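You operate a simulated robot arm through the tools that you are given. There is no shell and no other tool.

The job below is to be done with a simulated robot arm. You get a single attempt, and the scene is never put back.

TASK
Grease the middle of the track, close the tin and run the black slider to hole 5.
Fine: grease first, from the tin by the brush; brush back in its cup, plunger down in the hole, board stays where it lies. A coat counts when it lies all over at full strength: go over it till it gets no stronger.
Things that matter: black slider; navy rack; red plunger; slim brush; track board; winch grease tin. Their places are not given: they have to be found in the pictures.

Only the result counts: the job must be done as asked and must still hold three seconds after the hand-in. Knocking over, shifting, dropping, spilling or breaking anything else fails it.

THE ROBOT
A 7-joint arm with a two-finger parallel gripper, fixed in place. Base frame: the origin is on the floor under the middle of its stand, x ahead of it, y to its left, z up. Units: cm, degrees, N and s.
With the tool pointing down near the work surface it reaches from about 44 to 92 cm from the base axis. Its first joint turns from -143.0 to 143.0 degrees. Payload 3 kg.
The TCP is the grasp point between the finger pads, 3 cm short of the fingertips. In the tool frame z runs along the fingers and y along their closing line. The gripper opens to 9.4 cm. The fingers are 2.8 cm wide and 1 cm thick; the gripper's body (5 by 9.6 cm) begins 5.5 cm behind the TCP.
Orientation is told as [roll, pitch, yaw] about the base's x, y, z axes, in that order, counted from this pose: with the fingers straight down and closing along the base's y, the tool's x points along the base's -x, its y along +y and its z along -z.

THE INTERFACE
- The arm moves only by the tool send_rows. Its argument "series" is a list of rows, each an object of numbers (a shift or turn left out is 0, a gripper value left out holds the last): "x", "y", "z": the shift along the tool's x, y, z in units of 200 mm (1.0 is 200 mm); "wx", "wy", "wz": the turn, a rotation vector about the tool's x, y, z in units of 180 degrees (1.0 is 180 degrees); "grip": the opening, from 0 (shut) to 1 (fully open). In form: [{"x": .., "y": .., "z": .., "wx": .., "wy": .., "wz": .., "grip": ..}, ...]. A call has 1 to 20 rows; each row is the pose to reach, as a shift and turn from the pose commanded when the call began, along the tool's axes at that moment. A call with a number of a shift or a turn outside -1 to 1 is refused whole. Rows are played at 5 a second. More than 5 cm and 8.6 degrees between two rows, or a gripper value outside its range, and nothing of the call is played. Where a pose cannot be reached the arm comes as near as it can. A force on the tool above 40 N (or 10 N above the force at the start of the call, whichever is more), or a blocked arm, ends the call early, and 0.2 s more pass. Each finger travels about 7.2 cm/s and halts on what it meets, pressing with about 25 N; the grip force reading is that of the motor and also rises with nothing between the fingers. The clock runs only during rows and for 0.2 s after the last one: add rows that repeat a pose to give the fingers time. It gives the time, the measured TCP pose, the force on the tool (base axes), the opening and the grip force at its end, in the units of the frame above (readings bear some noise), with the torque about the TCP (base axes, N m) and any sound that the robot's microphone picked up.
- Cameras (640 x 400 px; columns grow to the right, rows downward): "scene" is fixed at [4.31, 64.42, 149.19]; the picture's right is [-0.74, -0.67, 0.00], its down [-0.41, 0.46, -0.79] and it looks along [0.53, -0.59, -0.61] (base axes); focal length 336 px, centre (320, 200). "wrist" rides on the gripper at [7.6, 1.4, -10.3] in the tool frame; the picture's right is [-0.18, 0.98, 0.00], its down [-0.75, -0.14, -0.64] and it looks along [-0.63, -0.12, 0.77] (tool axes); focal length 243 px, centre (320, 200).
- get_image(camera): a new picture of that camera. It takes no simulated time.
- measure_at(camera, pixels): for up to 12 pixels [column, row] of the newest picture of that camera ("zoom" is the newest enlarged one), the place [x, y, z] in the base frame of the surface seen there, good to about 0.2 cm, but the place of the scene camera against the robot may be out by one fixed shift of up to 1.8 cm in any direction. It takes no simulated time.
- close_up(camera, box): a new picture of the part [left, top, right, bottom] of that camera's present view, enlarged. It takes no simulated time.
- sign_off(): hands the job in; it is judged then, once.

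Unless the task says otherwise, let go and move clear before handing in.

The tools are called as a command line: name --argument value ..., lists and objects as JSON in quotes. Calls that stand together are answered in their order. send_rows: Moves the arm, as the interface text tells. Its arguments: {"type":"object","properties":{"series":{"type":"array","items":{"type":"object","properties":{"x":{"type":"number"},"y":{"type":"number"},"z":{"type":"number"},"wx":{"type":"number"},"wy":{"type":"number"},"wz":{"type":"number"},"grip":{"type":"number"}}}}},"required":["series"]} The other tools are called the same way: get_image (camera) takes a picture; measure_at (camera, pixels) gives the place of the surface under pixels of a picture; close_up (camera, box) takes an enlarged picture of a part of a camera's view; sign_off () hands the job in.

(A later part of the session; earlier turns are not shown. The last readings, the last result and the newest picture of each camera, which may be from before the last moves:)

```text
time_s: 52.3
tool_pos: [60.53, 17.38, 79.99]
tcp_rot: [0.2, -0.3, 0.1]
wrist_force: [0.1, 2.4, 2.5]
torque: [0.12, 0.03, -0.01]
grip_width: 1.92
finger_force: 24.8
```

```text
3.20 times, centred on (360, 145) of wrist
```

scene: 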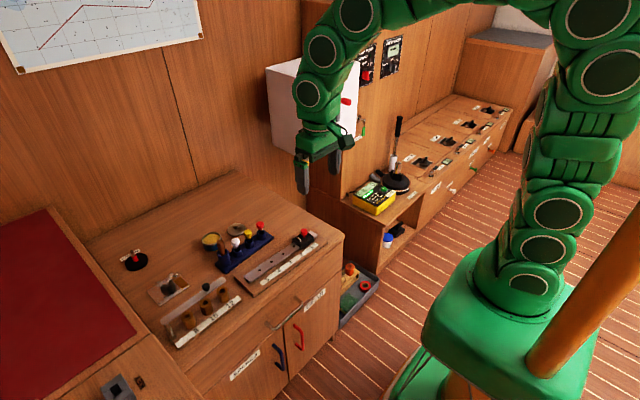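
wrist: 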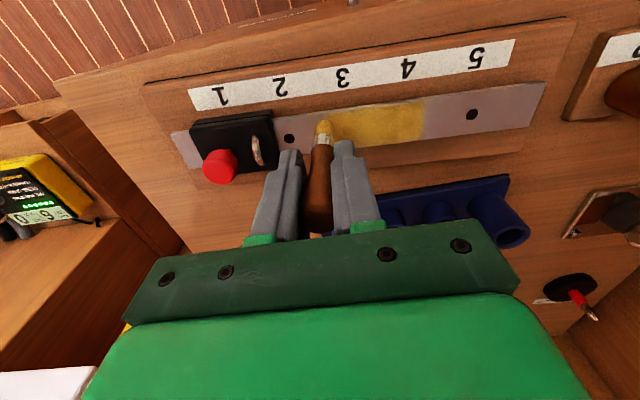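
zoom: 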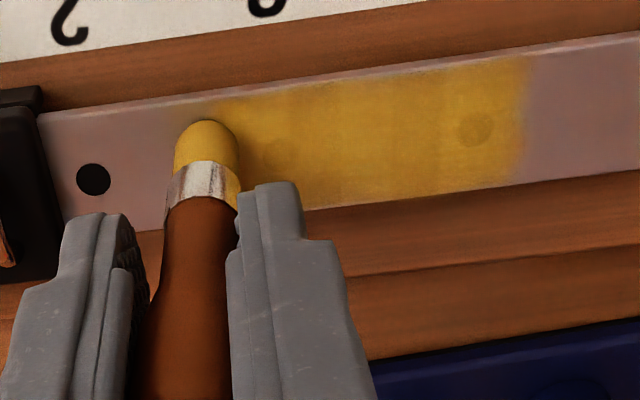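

The coat is now strong nearly all over, with small forces (2.5 N). I'll do one more full pass on the centre and far lanes.

send_rows --series '[{"y": 0.0, "x": -0.02}, {"y": 0.045, "x": -0.022}, {"y": 0.09, "x": -0.024}, {"y": 0.135, "x": -0.0258}, {"y": 0.18, "x": -0.0278}, {"y": 0.225, "x": -0.0297}, {"y": 0.27, "x": -0.0315}, {"y": 0.315, "x": -0.0335}, {"y": 0.36, "x": -0.0355}, {"y": 0.41, "x": -0.0378}, {"y": 0.41, "x": -0.0678}, {"y": 0.36, "x": -0.0655}, {"y": 0.315, "x": -0.0635}, {"y": 0.27, "x": -0.0615}, {"y": 0.225, "x": -0.0597}, {"y": 0.18, "x": -0.0578}, {"y": 0.135, "x": -0.0558}, {"y": 0.09, "x": -0.054}, {"y": 0.045, "x": -0.052}, {"y": 0.0, "x": -0.05}]'

close_up --camera "scene" --box '[245, 225, 315, 275]'

close_up --camera "wrist" --box '[260, 95, 460, 195]'

```text
time_s: 56.5
tool_pos: [61.49, 17.41, 80.16]
tcp_rot: [0.2, -0.3, 0.2]
wrist_force: [-0.4, 6.7, 8.4]
torque: [0.43, -0.01, 0.04]
grip_width: 1.88
finger_force: 24.9
```

```text
8.00 times, centred on (280, 250) of scene
```

zoom: 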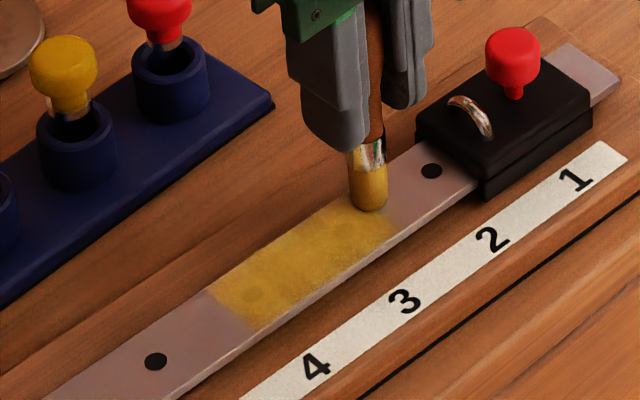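

```text
3.20 times, centred on (360, 145) of wrist
```

zoom: 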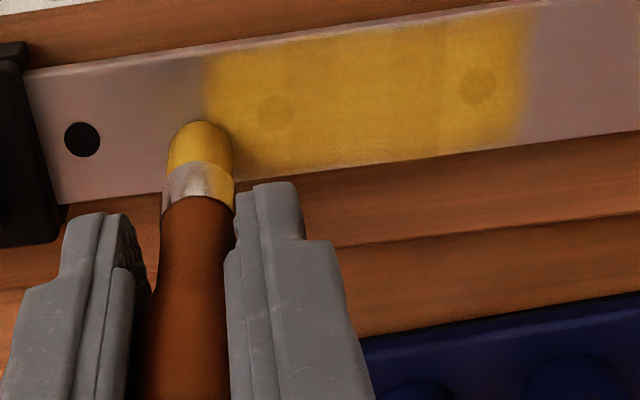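

The coat looks even now. I'll lift off, move clear in +x and look at the coat without the brush in front.

send_rows --series '[{"z": -0.03}, {"z": -0.15}, {"z": -0.25, "x": -0.1}, {"z": -0.3, "x": -0.25, "y": 0.1}, {"z": -0.3, "x": -0.3, "y": 0.2}, {"z": -0.3, "x": -0.3, "y": 0.2}]'

close_up --camera "scene" --box '[245, 225, 315, 275]'

get_image --camera "wrist"

close_up --camera "wrist" --box '[200, 20, 400, 120]'

```text
time_s: 57.9
tool_pos: [67.73, 21.46, 86.01]
tcp_rot: [0.2, -0.5, 0.1]
wrist_force: [-0.6, 0.7, -0.1]
torque: [0.02, -0.01, 0.03]
grip_width: 1.83
finger_force: 24.9
```

```text
8.00 times, centred on (280, 250) of scene
```

zoom: 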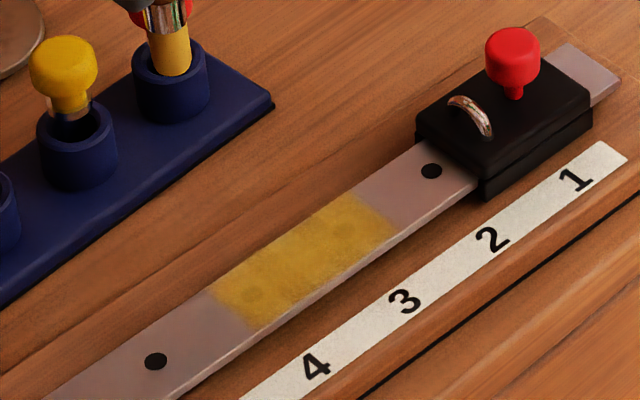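

```text
taken
```

wrist: 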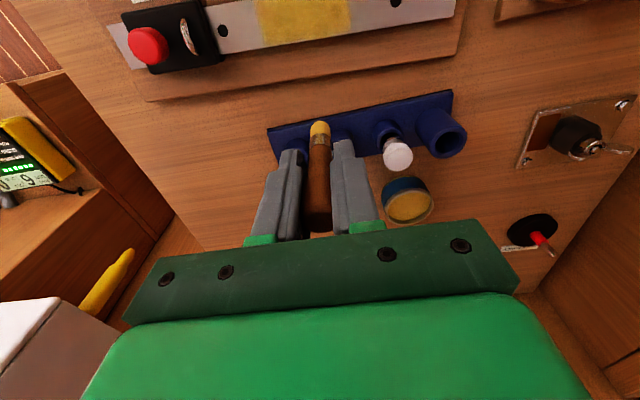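

```text
3.20 times, centred on (300, 70) of wrist
```

zoom: 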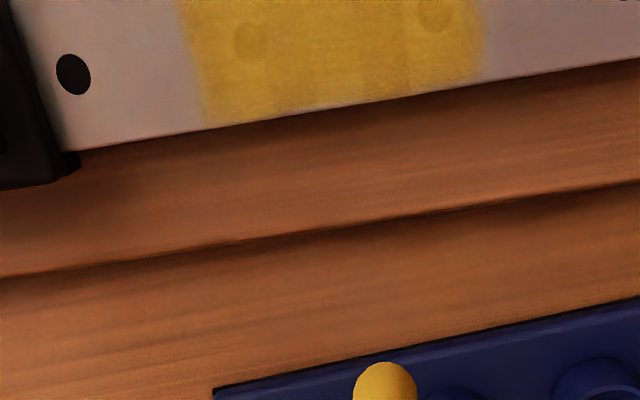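

The coat looks even; I'll get a better direct view of it by going up and back a little.

send_rows --series '[{"z": -0.1, "x": 0.05}, {"z": -0.2, "x": 0.15}, {"z": -0.25, "x": 0.25}, {"z": -0.25, "x": 0.25}]'

close_up --camera "wrist" --box '[200, 20, 400, 120]'

close_up --camera "scene" --box '[265, 235, 300, 265]'

```text
time_s: 58.9
tool_pos: [62.51, 21.39, 91.13]
tcp_rot: [0.2, -0.3, 0.1]
wrist_force: [0.5, -0.5, -0.7]
torque: [-0.01, 0.02, -0.02]
grip_width: 1.82
finger_force: 25.7
```

```text
3.20 times, centred on (300, 70) of wrist
```

zoom: 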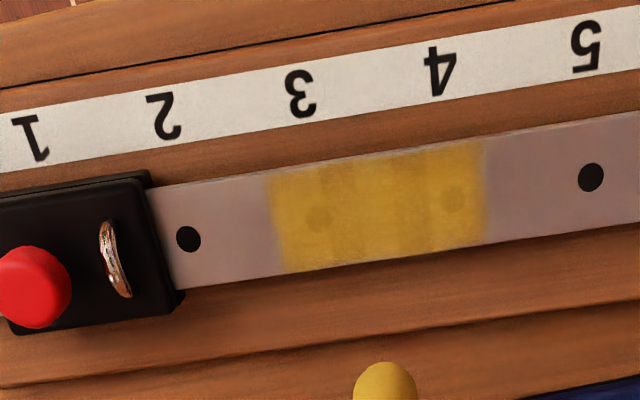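

```text
13.33 times, centred on (282, 250) of scene
```

zoom: 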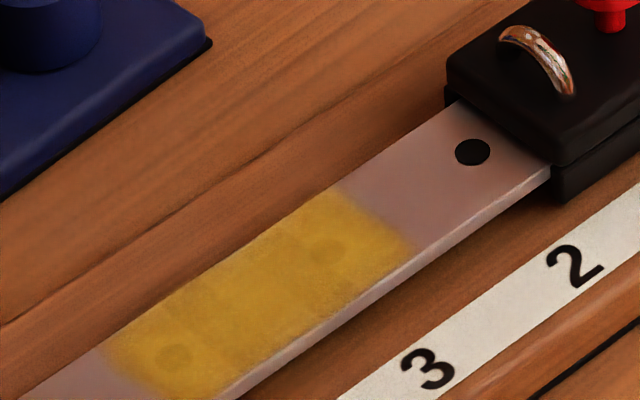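

Slight band differences remain (e.g. the browner strip at zoom x≈400–430), so I'll fetch fresh grease and go over it again. Moving to the tin at safe height.

send_rows --series '[{"x": -0.15, "y": 0.08}, {"x": -0.3, "y": 0.16}, {"x": -0.45, "y": 0.24}, {"x": -0.6, "y": 0.32}, {"x": -0.76, "y": 0.4}, {"x": -0.92, "y": 0.45}, {"x": -1.0, "y": 0.45}, {"x": -1.0, "y": 0.45, "z": 0.15}, {"x": -1.0, "y": 0.45, "z": 0.3}, {"x": -1.0, "y": 0.45, "z": 0.45}, {"x": -1.0, "y": 0.45, "z": 0.52}, {"x": -1.0, "y": 0.45, "z": 0.52}]'

close_up --camera "wrist" --box '[220, 60, 400, 230]'

close_up --camera "scene" --box '[180, 190, 260, 260]'

```text
time_s: 61.5
tool_pos: [82.54, 30.65, 80.85]
tcp_rot: [0.1, -0.5, 0.0]
wrist_force: [-0.7, -0.2, 0.1]
torque: [0.03, 0.0, -0.02]
grip_width: 1.84
finger_force: 24.9
```

```text
2.35 times, centred on (310, 145) of wrist
```

zoom: 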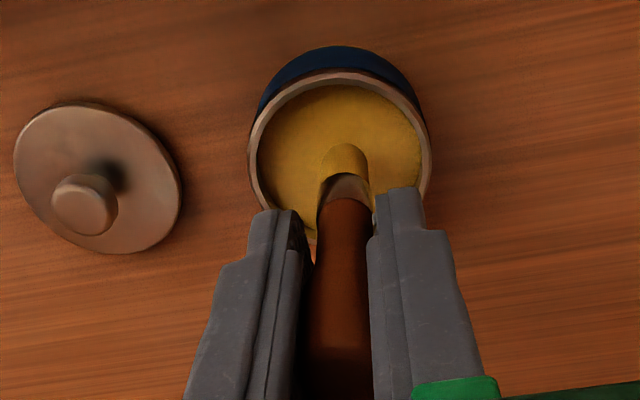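

```text
5.71 times, centred on (220, 225) of scene
```

zoom: 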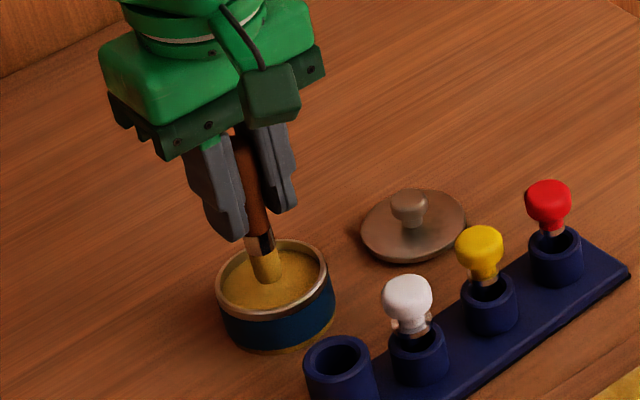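

The brush is centred over the grease with tip ≈73.6. I'll lower in fine steps to feel for the grease surface.

send_rows --series '[{"z": 0.01}, {"z": 0.018}, {"z": 0.024}, {"z": 0.028}, {"z": 0.028}]'

```text
time_s: 62.7
tool_pos: [82.45, 30.33, 80.22]
tcp_rot: [0.2, -0.3, 0.0]
wrist_force: [0.9, -0.7, -0.7]
torque: [0.03, 0.0, 0.0]
grip_width: 1.84
finger_force: 25.0
```

No contact yet at 80.05; I'll continue down very gently to about 79.8.

send_rows --series '[{"z": 0.004}, {"z": 0.008}, {"z": 0.011}, {"z": 0.0125}, {"z": 0.0125}]'

```text
time_s: 63.9
tool_pos: [82.51, 30.47, 80.05]
tcp_rot: [0.1, -0.4, 0.1]
wrist_force: [0.7, -0.2, -0.2]
torque: [0.0, 0.01, -0.02]
grip_width: 1.87
finger_force: 24.8
```

Still free at ~79.8–80.0. I'll go another 0.2 cm in fine steps.

send_rows --series '[{"z": 0.003}, {"z": 0.006}, {"z": 0.009}, {"z": 0.011}, {"z": 0.011}]'

close_up --camera "scene" --box '[195, 215, 240, 255]'

```text
time_s: 65.1
tool_pos: [82.74, 30.55, 79.88]
tcp_rot: [0.3, -0.6, 0.2]
wrist_force: [-2.1, 0.7, 19.7]
torque: [0.01, 0.1, -0.04]
grip_width: 1.85
finger_force: 25.1
```

```text
10.00 times, centred on (218, 235) of scene
```

zoom: 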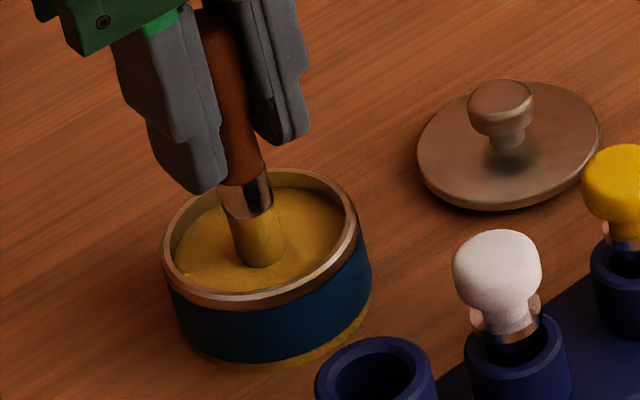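

Contact with the grease (19.7 N) is made; the brush is loaded again. I'll lift and carry it back over to the track.

send_rows --series '[{"z": -0.01}, {"z": -0.03}, {"z": -0.15}, {"z": -0.32}, {"z": -0.5}, {"z": -0.52, "x": 0.1, "y": -0.03}, {"z": -0.52, "x": 0.28, "y": -0.08}, {"z": -0.52, "x": 0.46, "y": -0.12}, {"z": -0.52, "x": 0.64, "y": -0.16}, {"z": -0.52, "x": 0.82, "y": -0.2}, {"z": -0.52, "x": 0.98, "y": -0.23}, {"z": -0.52, "x": 0.98, "y": -0.23}]'

close_up --camera "scene" --box '[180, 190, 260, 260]'

close_up --camera "wrist" --box '[160, 20, 420, 220]'

```text
time_s: 67.7
tool_pos: [63.02, 25.71, 89.9]
tcp_rot: [0.2, -0.5, 0.1]
wrist_force: [-1.1, 0.0, -0.3]
torque: [-0.02, 0.0, -0.02]
grip_width: 1.82
finger_force: 24.6
```

```text
5.71 times, centred on (220, 225) of scene
```

zoom: 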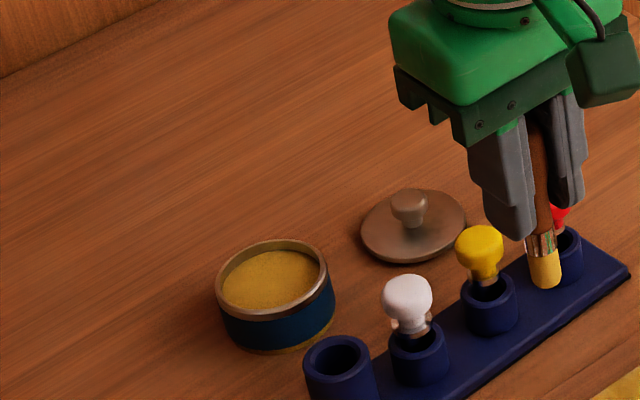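

```text
2.00 times, centred on (290, 120) of wrist
```

zoom: 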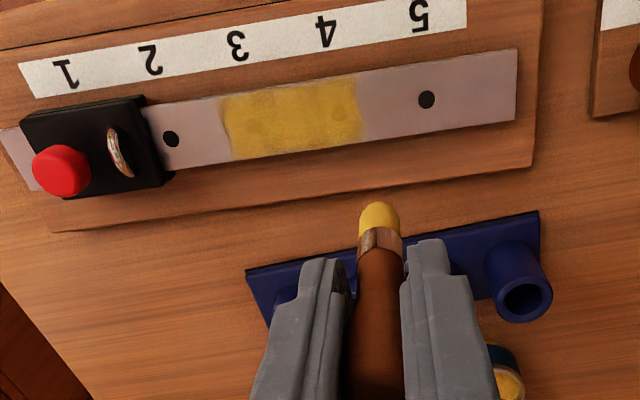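

Coat and tin are in place. I'll come down at the right end of the zone (y≈25.6) to just above the surface.

send_rows --series '[{"x": 0.083, "y": -0.01}, {"x": 0.083, "y": -0.01, "z": 0.15}, {"x": 0.083, "y": -0.01, "z": 0.3}, {"x": 0.083, "y": -0.01, "z": 0.42}, {"x": 0.083, "y": -0.01, "z": 0.475}, {"x": 0.083, "y": -0.01, "z": 0.485}, {"x": 0.083, "y": -0.01, "z": 0.49}, {"x": 0.083, "y": -0.01, "z": 0.49}]'

close_up --camera "wrist" --box '[200, 75, 400, 175]'

```text
time_s: 69.5
tool_pos: [61.28, 25.55, 80.31]
tcp_rot: [0.2, -0.3, 0.0]
wrist_force: [0.0, 0.1, -0.8]
torque: [-0.02, -0.05, -0.02]
grip_width: 1.84
finger_force: 25.4
```

```text
3.20 times, centred on (300, 125) of wrist
```

zoom: 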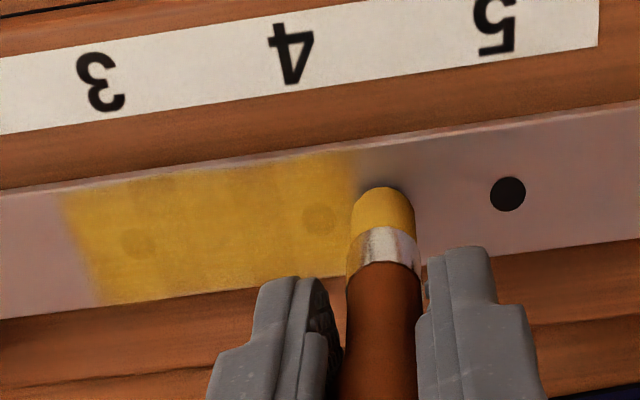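

Lowering in very fine steps to touch the track here.

send_rows --series '[{"z": 0.003}, {"z": 0.006}, {"z": 0.008}, {"z": 0.008}]'

```text
time_s: 70.5
tool_pos: [61.43, 25.47, 80.24]
tcp_rot: [0.3, -0.4, 0.1]
wrist_force: [-0.1, -0.1, 0.4]
torque: [0.02, -0.02, 0.01]
grip_width: 1.86
finger_force: 25.1
```

send_rows --series '[{"z": 0.003}, {"z": 0.005}, {"z": 0.006}, {"z": 0.006}]'

```text
time_s: 71.5
tool_pos: [61.52, 25.45, 80.1]
tcp_rot: [0.3, -0.5, 0.0]
wrist_force: [-1.5, 0.8, 32.7]
torque: [0.1, 0.01, 0.01]
grip_width: 1.88
finger_force: 25.3
```

Contact gives 32.7 N at this command, so I'll ease up 0.06 cm and stroke the zone along the centre and back on the near lane.

send_rows --series '[{"z": -0.0032}, {"z": -0.0032, "y": -0.045, "x": 0.001}, {"z": -0.0032, "y": -0.09, "x": 0.003}, {"z": -0.0032, "y": -0.135, "x": 0.005}, {"z": -0.0032, "y": -0.18, "x": 0.007}, {"z": -0.0032, "y": -0.225, "x": 0.009}, {"z": -0.0032, "y": -0.27, "x": 0.011}, {"z": -0.0032, "y": -0.315, "x": 0.013}, {"z": -0.0032, "y": -0.36, "x": 0.015}, {"z": -0.0032, "y": -0.405, "x": 0.017}, {"z": -0.0032, "y": -0.405, "x": 0.042}, {"z": -0.0032, "y": -0.36, "x": 0.04}, {"z": -0.0032, "y": -0.315, "x": 0.038}, {"z": -0.0032, "y": -0.27, "x": 0.036}, {"z": -0.0032, "y": -0.225, "x": 0.034}, {"z": -0.0032, "y": -0.18, "x": 0.032}, {"z": -0.0032, "y": -0.135, "x": 0.03}, {"z": -0.0032, "y": -0.09, "x": 0.028}, {"z": -0.0032, "y": -0.045, "x": 0.026}, {"z": -0.0032, "y": 0.0, "x": 0.025}]'

close_up --camera "scene" --box '[245, 225, 315, 275]'

close_up --camera "wrist" --box '[200, 75, 400, 175]'

```text
time_s: 75.7
tool_pos: [60.77, 25.58, 80.07]
tcp_rot: [0.2, -0.2, 0.1]
wrist_force: [-0.9, -0.4, 0.0]
torque: [0.03, 0.01, 0.03]
grip_width: 1.88
finger_force: 25.3
```

```text
8.00 times, centred on (280, 250) of scene
```

zoom: 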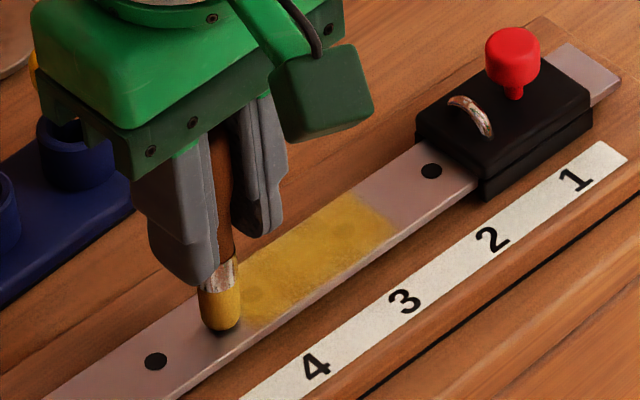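

```text
3.20 times, centred on (300, 125) of wrist
```

zoom: 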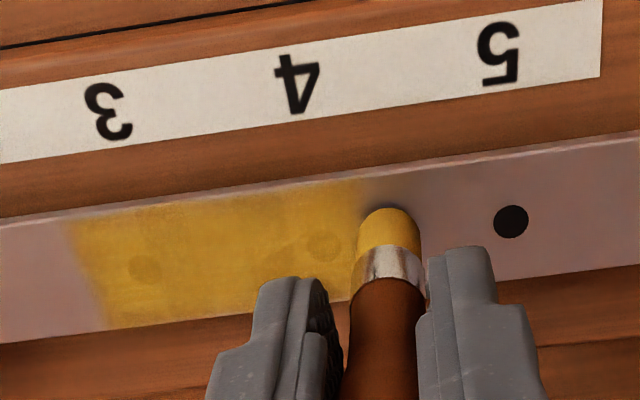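

No force at the end, so contact may have been very light. I'll do another pass 0.03 cm lower on the far lane and back on the centre.

send_rows --series '[{"z": 0.0015, "x": -0.051}, {"z": 0.0015, "y": -0.045, "x": -0.049}, {"z": 0.0015, "y": -0.09, "x": -0.047}, {"z": 0.0015, "y": -0.135, "x": -0.045}, {"z": 0.0015, "y": -0.18, "x": -0.043}, {"z": 0.0015, "y": -0.225, "x": -0.041}, {"z": 0.0015, "y": -0.27, "x": -0.039}, {"z": 0.0015, "y": -0.315, "x": -0.037}, {"z": 0.0015, "y": -0.36, "x": -0.035}, {"z": 0.0015, "y": -0.405, "x": -0.033}, {"z": 0.0015, "y": -0.405, "x": -0.008}, {"z": 0.0015, "y": -0.36, "x": -0.01}, {"z": 0.0015, "y": -0.315, "x": -0.012}, {"z": 0.0015, "y": -0.27, "x": -0.014}, {"z": 0.0015, "y": -0.225, "x": -0.016}, {"z": 0.0015, "y": -0.18, "x": -0.018}, {"z": 0.0015, "y": -0.135, "x": -0.02}, {"z": 0.0015, "y": -0.09, "x": -0.022}, {"z": 0.0015, "y": -0.045, "x": -0.024}, {"z": 0.0015, "y": 0.0, "x": -0.026}]'

close_up --camera "wrist" --box '[200, 75, 400, 175]'

```text
time_s: 79.9
tool_pos: [61.41, 25.68, 79.98]
tcp_rot: [0.2, -0.4, 0.2]
wrist_force: [0.1, 1.0, -0.5]
torque: [0.06, 0.05, 0.0]
grip_width: 1.88
finger_force: 25.6
```

```text
3.20 times, centred on (300, 125) of wrist
```

zoom: 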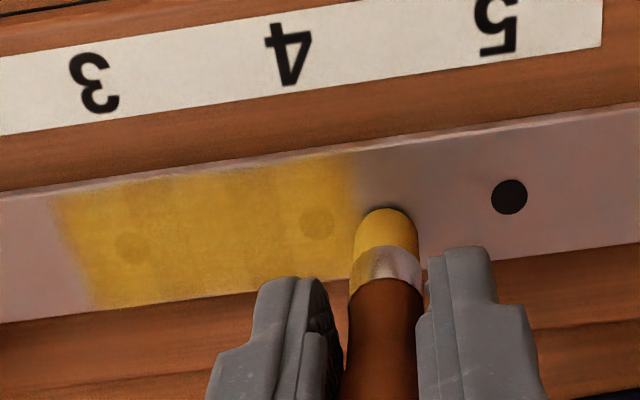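

The coat looks unchanged, i.e. no stronger. I'll lift to the earlier viewpoint (62.5, 21.4, 91) to compare with the picture before this dip.

send_rows --series '[{"z": -0.03}, {"z": -0.15}, {"z": -0.3, "x": -0.03, "y": -0.08}, {"z": -0.45, "x": -0.06, "y": -0.16}, {"z": -0.553, "x": -0.062, "y": -0.21}, {"z": -0.553, "x": -0.062, "y": -0.21}]'

close_up --camera "wrist" --box '[200, 20, 400, 120]'

close_up --camera "scene" --box '[265, 235, 300, 265]'

```text
time_s: 81.3
tool_pos: [62.46, 21.6, 91.01]
tcp_rot: [0.4, -0.2, 0.1]
wrist_force: [0.1, -0.3, 0.0]
torque: [-0.03, -0.01, -0.01]
grip_width: 1.89
finger_force: 25.3
```

```text
3.20 times, centred on (300, 70) of wrist
```

zoom: 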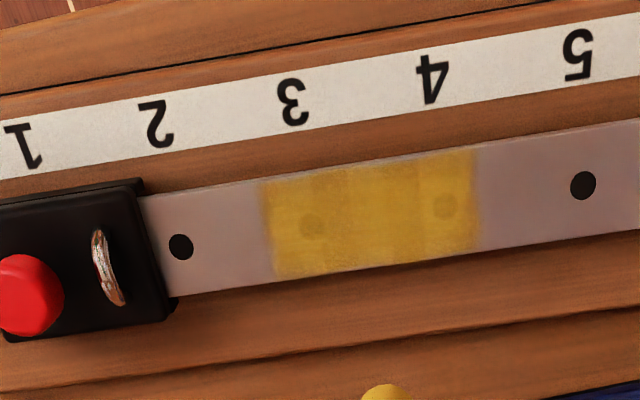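

```text
13.33 times, centred on (282, 250) of scene
```

zoom: 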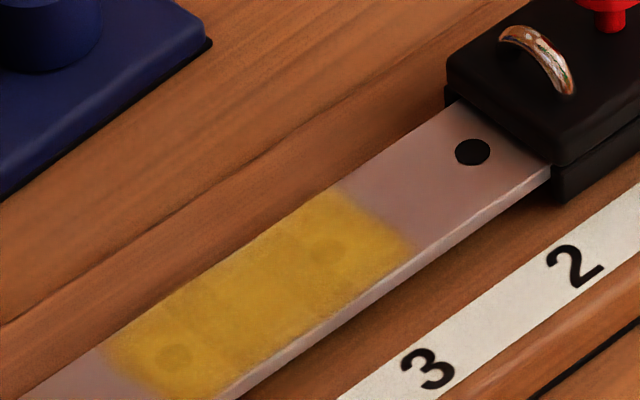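

I'll enlarge the coat more to judge whether all bands are equally strong.

close_up --camera "wrist" --box '[270, 55, 360, 115]'

close_up --camera "scene" --box '[268, 245, 298, 268]'

```text
6.67 times, centred on (315, 85) of wrist
```

zoom: 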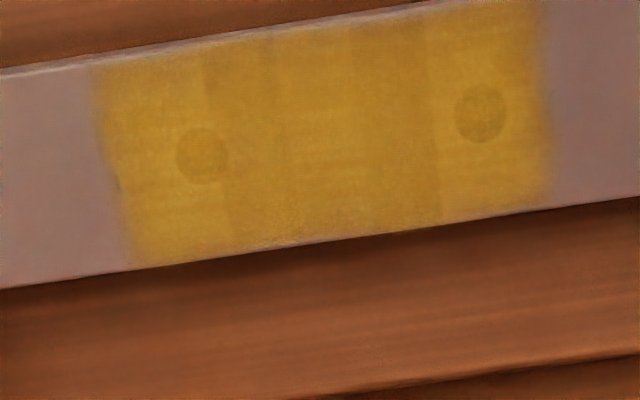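

```text
16.00 times, centred on (283, 256) of scene
```

zoom: 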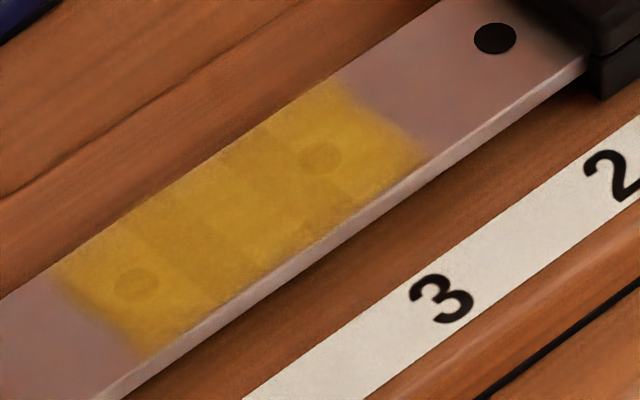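

Bands 2 and 4 (zoom x≈200–280 and 350–430) look slightly browner than the rest. I'll make one more pass with certain light contact to see if they change; first down to just above the surface.

send_rows --series '[{"x": 0.04, "z": 0.1}, {"x": 0.0715, "z": 0.25}, {"x": 0.0715, "z": 0.4}, {"x": 0.0715, "z": 0.5}, {"x": 0.0715, "z": 0.535}, {"x": 0.0715, "z": 0.544}, {"x": 0.0715, "z": 0.548}, {"x": 0.0715, "z": 0.551}, {"x": 0.0715, "z": 0.551}]'

```text
time_s: 83.3
tool_pos: [61.35, 21.63, 80.09]
tcp_rot: [0.1, -0.3, 0.1]
wrist_force: [-0.7, -0.2, 0.4]
torque: [-0.03, -0.01, -0.04]
grip_width: 1.87
finger_force: 25.1
```

send_rows --series '[{"z": 0.002}, {"z": 0.003}, {"z": 0.004}, {"z": 0.004}]'

```text
time_s: 84.3
tool_pos: [61.1, 21.38, 80.0]
tcp_rot: [0.1, -0.3, 0.2]
wrist_force: [0.1, -0.1, 0.2]
torque: [0.03, 0.0, 0.02]
grip_width: 1.86
finger_force: 24.7
```

Still no contact at this command, so the previous two passes may not have touched. Continuing down in 0.03 cm steps.

send_rows --series '[{"z": 0.0015}, {"z": 0.003}, {"z": 0.003}]'

```text
time_s: 85.1
tool_pos: [61.28, 21.39, 80.06]
tcp_rot: [0.1, -0.3, 0.1]
wrist_force: [-0.5, 0.6, 0.3]
torque: [-0.03, -0.02, 0.01]
grip_width: 1.85
finger_force: 25.2
```

send_rows --series '[{"z": 0.002}, {"z": 0.004}, {"z": 0.004}]'

close_up --camera "wrist" --box '[250, 90, 390, 230]'

measure_at --camera "zoom" --pixels '[[320, 90], [320, 110], [320, 130], [320, 150], [320, 170], [320, 200], [320, 240], [320, 300], [320, 340], [320, 370]]'

```text
time_s: 85.9
tool_pos: [61.19, 21.36, 79.9]
tcp_rot: [0.2, -0.3, 0.0]
wrist_force: [-0.6, 0.0, -0.3]
torque: [0.02, 0.03, 0.02]
grip_width: 1.88
finger_force: 25.5
```

```text
2.86 times, centred on (320, 160) of wrist
```

zoom: 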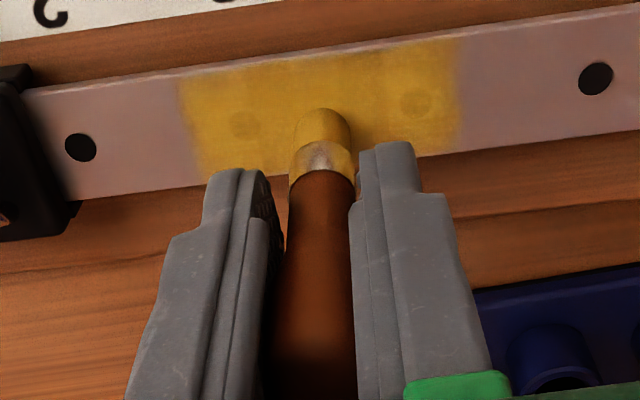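

```text
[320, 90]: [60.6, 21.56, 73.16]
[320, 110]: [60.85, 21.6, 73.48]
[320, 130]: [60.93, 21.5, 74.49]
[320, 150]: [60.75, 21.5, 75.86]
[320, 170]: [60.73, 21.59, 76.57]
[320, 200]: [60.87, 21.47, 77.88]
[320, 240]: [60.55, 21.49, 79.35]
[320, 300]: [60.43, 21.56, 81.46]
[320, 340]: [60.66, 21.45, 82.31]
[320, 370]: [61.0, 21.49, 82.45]
```

The brush has crept up a little more (top 2.7 cm above TCP), so the tip is ≈0.2 cm above the track. Continuing the fine descent.

send_rows --series '[{"z": 0.003}, {"z": 0.005}, {"z": 0.007}, {"z": 0.007}]'

```text
time_s: 86.9
tool_pos: [61.32, 21.37, 79.7]
tcp_rot: [0.3, -0.5, 0.1]
wrist_force: [2.2, 2.1, 32.2]
torque: [0.14, -0.28, 0.0]
grip_width: 1.91
finger_force: 24.6
```

Contact made (32 N). I'll ease up 0.05 cm and stroke the entire zone again at light contact.

send_rows --series '[{"z": -0.0025, "y": 0.045, "x": -0.017}, {"z": -0.0025, "y": 0.09, "x": -0.019}, {"z": -0.0025, "y": 0.135, "x": -0.021}, {"z": -0.0025, "y": 0.18, "x": -0.023}, {"z": -0.0025, "y": 0.205, "x": -0.024}, {"z": -0.0025, "y": 0.205, "x": 0.006}, {"z": -0.0025, "y": 0.16, "x": 0.008}, {"z": -0.0025, "y": 0.115, "x": 0.01}, {"z": -0.0025, "y": 0.07, "x": 0.012}, {"z": -0.0025, "y": 0.025, "x": 0.014}, {"z": -0.0025, "y": -0.02, "x": 0.016}, {"z": -0.0025, "y": -0.065, "x": 0.018}, {"z": -0.0025, "y": -0.11, "x": 0.02}, {"z": -0.0025, "y": -0.155, "x": 0.022}, {"z": -0.0025, "y": -0.195, "x": 0.024}, {"z": -0.0025, "y": -0.195, "x": -0.006}, {"z": -0.0025, "y": -0.15, "x": -0.008}, {"z": -0.0025, "y": -0.105, "x": -0.01}, {"z": -0.0025, "y": -0.06, "x": -0.012}, {"z": -0.0025, "y": -0.015, "x": -0.014}]'

close_up --camera "wrist" --box '[250, 90, 390, 230]'

```text
time_s: 91.1
tool_pos: [61.47, 21.15, 79.78]
tcp_rot: [0.2, -0.3, 0.0]
wrist_force: [-0.1, -0.4, -0.3]
torque: [0.01, 0.01, 0.03]
grip_width: 1.87
finger_force: 24.4
```

```text
2.86 times, centred on (320, 160) of wrist
```

zoom: 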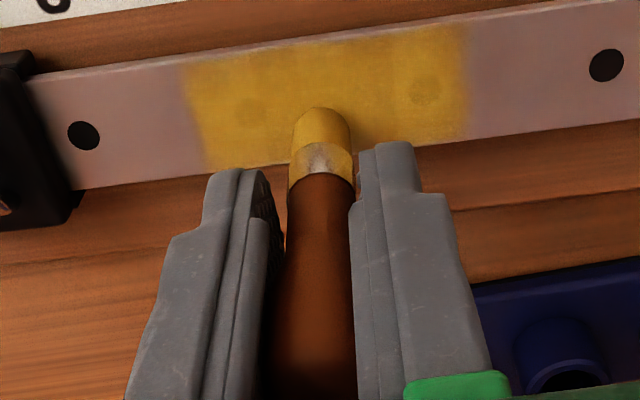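

I'll lift to the same comparison viewpoint again.

send_rows --series '[{"z": -0.03}, {"z": -0.2}, {"z": -0.4, "x": -0.03}, {"z": -0.567, "x": -0.0575, "y": 0.015}, {"z": -0.567, "x": -0.0575, "y": 0.015}]'

close_up --camera "wrist" --box '[200, 20, 400, 120]'

close_up --camera "wrist" --box '[270, 55, 360, 115]'

close_up --camera "scene" --box '[268, 245, 298, 268]'

```text
time_s: 92.3
tool_pos: [62.65, 21.37, 91.02]
tcp_rot: [0.1, -0.2, 0.1]
wrist_force: [0.6, -0.5, -0.3]
torque: [0.0, 0.0, -0.01]
grip_width: 1.87
finger_force: 24.9
```

```text
3.20 times, centred on (300, 70) of wrist
```

zoom: 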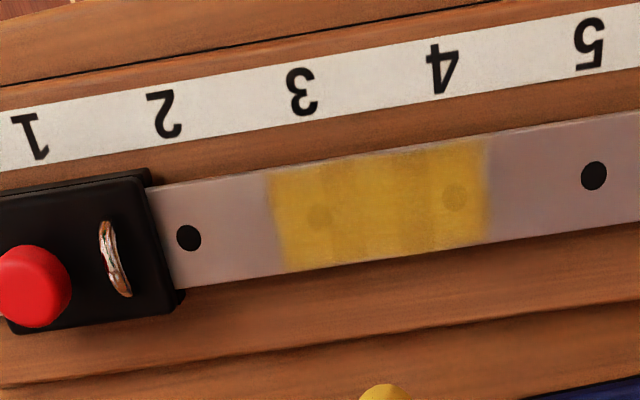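

```text
6.67 times, centred on (315, 85) of wrist
```

zoom: 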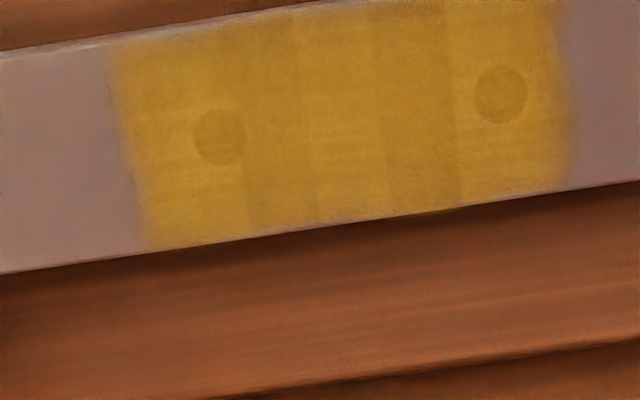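

```text
16.00 times, centred on (283, 256) of scene
```

zoom: 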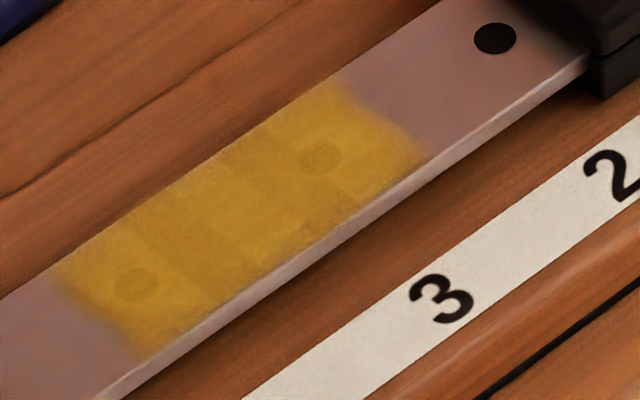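

The pattern is identical to the last look (bright–dark–bright–dark–bright, i.e. overlapping patches), so the coat is saturated. Next I'll return the brush: move above its cup near (72.6, 32.85).

send_rows --series '[{"x": -0.12, "y": 0.14}, {"x": -0.25, "y": 0.28}, {"x": -0.37, "y": 0.42}, {"x": -0.495, "y": 0.5675}, {"x": -0.495, "y": 0.5675, "z": 0.12}, {"x": -0.495, "y": 0.5675, "z": 0.25}, {"x": -0.495, "y": 0.5675, "z": 0.25}]'

get_image --camera "wrist"

close_up --camera "scene" --box '[195, 190, 275, 275]'

close_up --camera "wrist" --box '[240, 60, 400, 230]'

measure_at --camera "zoom" --pixels '[[320, 150], [320, 165], [320, 180], [320, 200], [320, 240], [320, 290], [320, 340], [320, 370]]'

```text
time_s: 93.9
tool_pos: [72.46, 32.59, 86.02]
tcp_rot: [0.3, -0.3, 0.1]
wrist_force: [-0.3, -0.4, -0.5]
torque: [0.01, 0.01, 0.03]
grip_width: 1.84
finger_force: 25.5
```

```text
taken
```

wrist: 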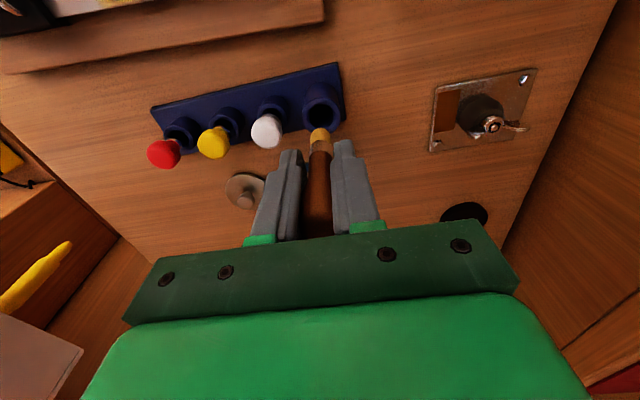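

```text
4.71 times, centred on (235, 232) of scene
```

zoom: 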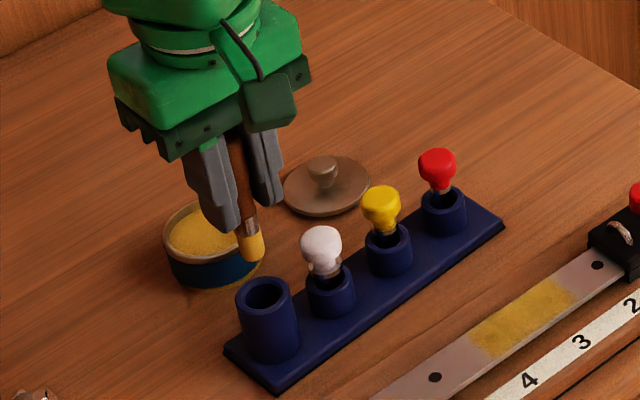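

```text
2.35 times, centred on (320, 145) of wrist
```

zoom: 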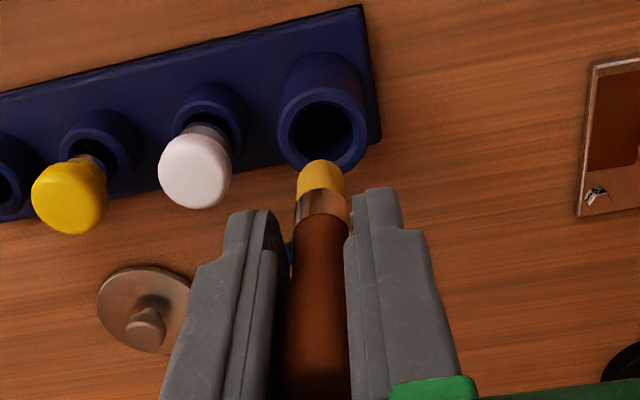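

```text
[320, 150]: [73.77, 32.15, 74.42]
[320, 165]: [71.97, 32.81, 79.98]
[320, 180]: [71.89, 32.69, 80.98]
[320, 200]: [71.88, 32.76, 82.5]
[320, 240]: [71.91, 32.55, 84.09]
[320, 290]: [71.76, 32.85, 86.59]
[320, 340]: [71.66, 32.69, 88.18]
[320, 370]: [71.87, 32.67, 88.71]
```

The brush hangs upright with axis ≈(72.5, 32.75). Now I measure the cup's rim.

measure_at --camera "zoom" --pixels '[[284, 128], [363, 122], [322, 93], [292, 158], [352, 158], [295, 103], [348, 98], [288, 140], [362, 140], [321, 130], [320, 82], [280, 125]]'

```text
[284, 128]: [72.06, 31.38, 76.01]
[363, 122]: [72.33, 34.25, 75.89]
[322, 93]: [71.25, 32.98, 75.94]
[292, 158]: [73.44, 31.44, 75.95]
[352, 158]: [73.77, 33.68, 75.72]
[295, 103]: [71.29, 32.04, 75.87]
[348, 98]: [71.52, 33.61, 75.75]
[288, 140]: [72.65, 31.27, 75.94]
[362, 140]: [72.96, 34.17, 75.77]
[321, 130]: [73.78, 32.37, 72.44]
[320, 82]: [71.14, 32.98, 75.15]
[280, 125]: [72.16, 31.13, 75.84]
```

Cup centre is ≈(72.7, 32.77), rim z≈75.9, so I shift +0.2 cm in x and lower until the fingertips are just above the rim (TCP ≈79.2, tip deep in the cup).

send_rows --series '[{"x": -0.011}, {"x": -0.011, "z": 0.1}, {"x": -0.011, "z": 0.2}, {"x": -0.011, "z": 0.28}, {"x": -0.011, "z": 0.33}, {"x": -0.011, "z": 0.34}, {"x": -0.011, "z": 0.34}]'

close_up --camera "wrist" --box '[240, 60, 400, 230]'

close_up --camera "scene" --box '[200, 220, 260, 280]'

```text
time_s: 95.5
tool_pos: [72.88, 32.74, 79.3]
tcp_rot: [0.1, -0.4, 0.1]
wrist_force: [-3.1, 0.6, 0.7]
torque: [0.03, 0.15, 0.01]
grip_width: 1.89
finger_force: 24.9
```

```text
2.35 times, centred on (320, 145) of wrist
```

zoom: 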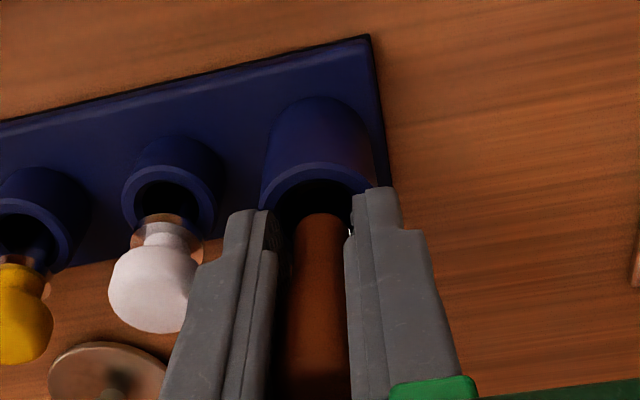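

```text
6.67 times, centred on (230, 250) of scene
```

zoom: 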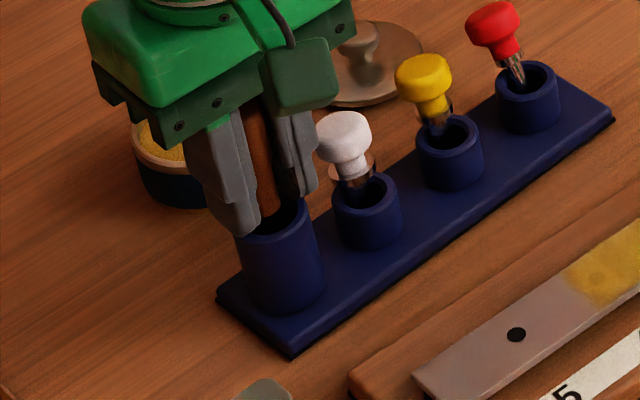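

The scene zoom shows the white, yellow and red sticks leaning in their cups, and there is a −3.1 N side force, so the rack may have been nudged. I'll retake the same view as before to compare exactly.

close_up --camera "scene" --box '[195, 190, 275, 275]'

get_image --camera "wrist"

close_up --camera "wrist" --box '[100, 70, 360, 240]'

```text
4.71 times, centred on (235, 232) of scene
```

zoom: 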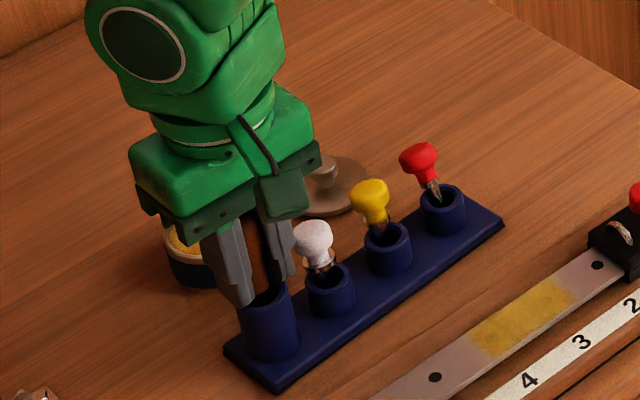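

```text
taken
```

wrist: 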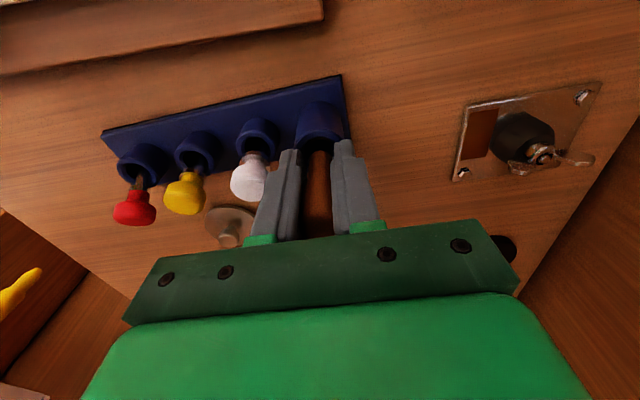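

```text
2.35 times, centred on (230, 155) of wrist
```

zoom: 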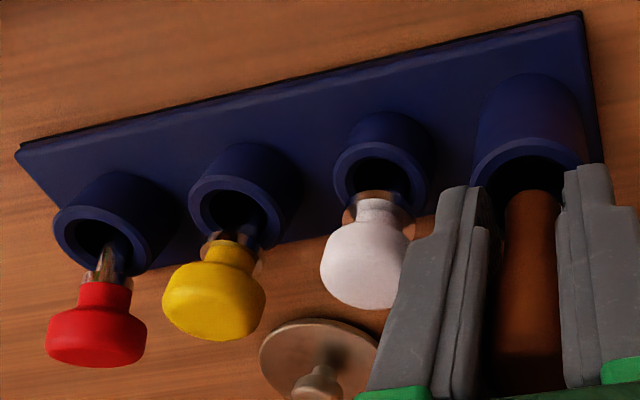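

The rack's corners are at the same pixels as before, but the three sticks now lean in their loose cups. I'll measure rack corners and the stick tops to see how much they changed.

measure_at --camera "zoom" --pixels '[[16, 150], [581, 14], [95, 350], [215, 310], [365, 280], [65, 240], [195, 205], [340, 180], [145, 240], [265, 205], [410, 175], [540, 330]]'

```text
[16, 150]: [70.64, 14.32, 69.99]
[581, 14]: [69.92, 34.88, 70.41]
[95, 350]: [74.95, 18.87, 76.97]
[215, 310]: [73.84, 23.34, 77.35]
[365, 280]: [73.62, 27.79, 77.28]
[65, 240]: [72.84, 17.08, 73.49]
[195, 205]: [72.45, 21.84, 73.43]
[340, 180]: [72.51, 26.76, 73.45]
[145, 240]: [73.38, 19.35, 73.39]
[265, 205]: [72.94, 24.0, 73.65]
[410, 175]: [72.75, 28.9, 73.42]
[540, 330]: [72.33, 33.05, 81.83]
```

The rack has stayed in place (corner still ≈(70.0, 34.9)); the sticks merely lean inside their cups. I'll relieve the side force by easing 0.15 cm back in x before letting go.

send_rows --series '[{"x": 0.004}, {"x": 0.008}, {"x": 0.008}]'

close_up --camera "scene" --box '[195, 190, 275, 275]'

```text
time_s: 96.3
tool_pos: [72.64, 32.88, 79.54]
tcp_rot: [0.2, -0.4, 0.1]
wrist_force: [-1.0, -0.1, -0.6]
torque: [0.01, 0.0, -0.04]
grip_width: 1.85
finger_force: 24.6
```

```text
4.71 times, centred on (235, 232) of scene
```

zoom: 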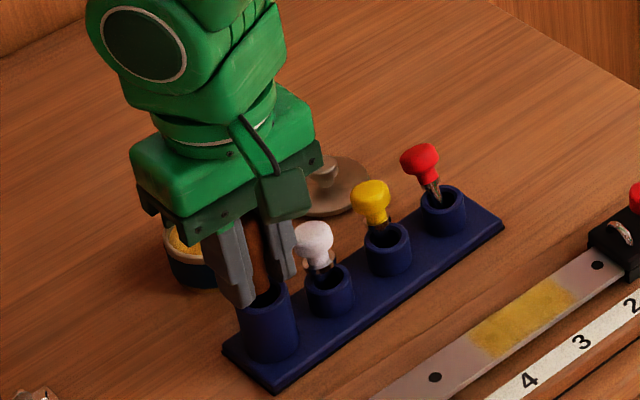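

Side force is gone and nothing else changed. Now I'll open the fingers a little so the brush settles into its cup.

send_rows --series '[{"grip": 0.22}, {"grip": 0.26}, {"grip": 0.32}, {"grip": 0.34}, {"grip": 0.34}]'

close_up --camera "wrist" --box '[240, 60, 400, 230]'

close_up --camera "scene" --box '[195, 190, 275, 275]'

```text
time_s: 97.5
tool_pos: [72.5, 32.82, 79.41]
tcp_rot: [0.1, -0.4, 0.1]
wrist_force: [-0.4, 0.9, -0.6]
torque: [-0.02, -0.01, -0.02]
grip_width: 3.2
finger_force: 0.1
```

```text
2.35 times, centred on (320, 145) of wrist
```

zoom: 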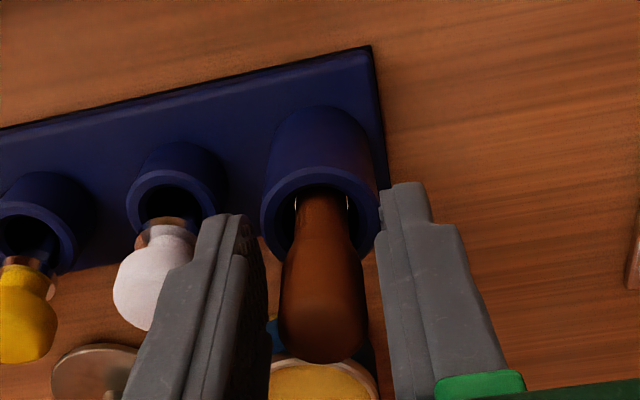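

```text
4.71 times, centred on (235, 232) of scene
```

zoom: 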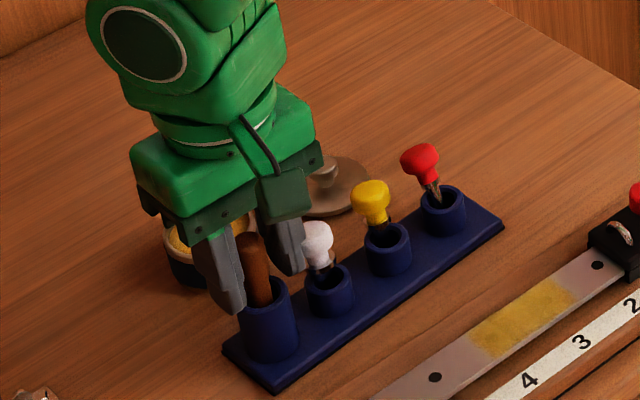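

The brush is down in its cup. I'll raise the hand straight up to z≈87 and check everything.

send_rows --series '[{"z": -0.08}, {"z": -0.18}, {"z": -0.28}, {"z": -0.4}, {"z": -0.55}, {"z": -0.7}, {"z": -0.7}]'

get_image --camera "wrist"

close_up --camera "wrist" --box '[140, 30, 400, 200]'

close_up --camera "scene" --box '[195, 205, 275, 275]'

```text
time_s: 99.1
tool_pos: [72.18, 32.76, 93.42]
tcp_rot: [0.1, -0.5, 0.2]
wrist_force: [0.4, 0.4, -0.3]
torque: [0.0, -0.03, -0.02]
grip_width: 3.18
finger_force: 0.0
```

```text
taken
```

wrist: 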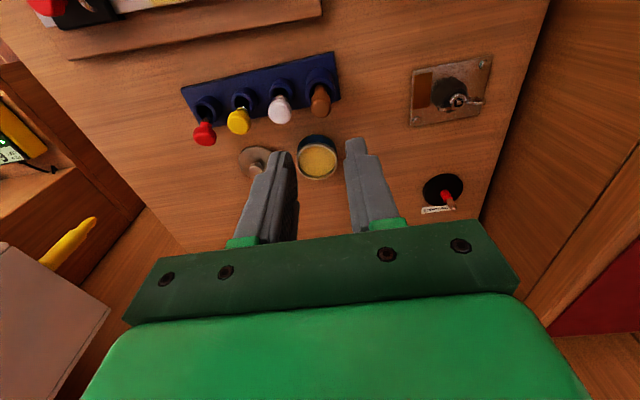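

```text
2.35 times, centred on (270, 115) of wrist
```

zoom: 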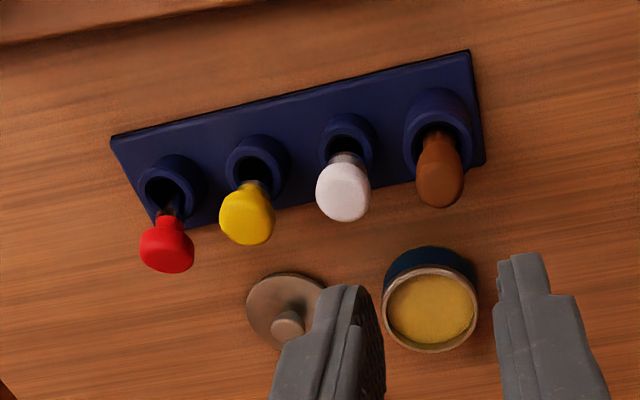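

```text
5.71 times, centred on (235, 240) of scene
```

zoom: 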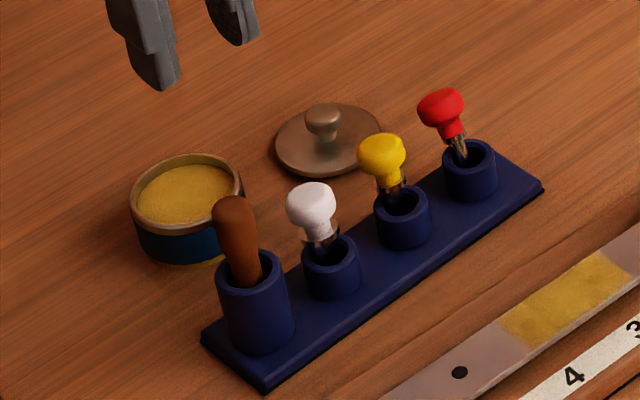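

All items stand in the rack (sticks lean slightly), the coat is intact. Next is the lid: I'll move above it at (83, 21.2) with the gripper at ~4.4 cm.

send_rows --series '[{"x": -0.13, "y": -0.14}, {"x": -0.26, "y": -0.28}, {"x": -0.39, "y": -0.42, "grip": 0.47}, {"x": -0.525, "y": -0.56, "grip": 0.47}, {"x": -0.525, "y": -0.5775, "z": 0.15}, {"x": -0.525, "y": -0.5775, "z": 0.35}, {"x": -0.525, "y": -0.5775, "z": 0.5}, {"x": -0.525, "y": -0.5775, "z": 0.5}]'

get_image --camera "wrist"

close_up --camera "wrist" --box '[240, 60, 420, 230]'

```text
time_s: 100.9
tool_pos: [82.84, 21.26, 83.74]
tcp_rot: [0.2, -0.4, 0.0]
wrist_force: [0.1, 0.5, 0.0]
torque: [-0.02, -0.01, 0.03]
grip_width: 4.41
finger_force: 0.0
```

```text
taken
```

wrist: 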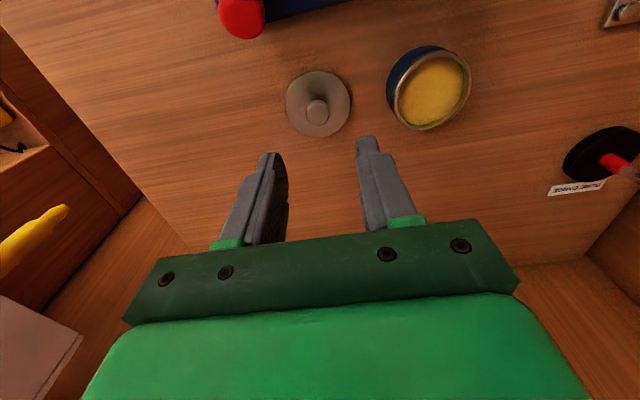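

```text
2.35 times, centred on (330, 145) of wrist
```

zoom: 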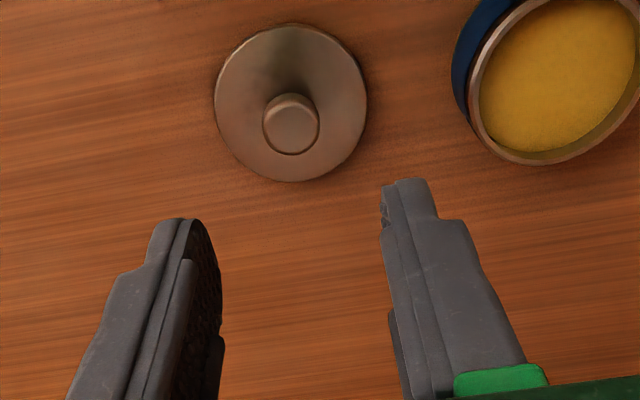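

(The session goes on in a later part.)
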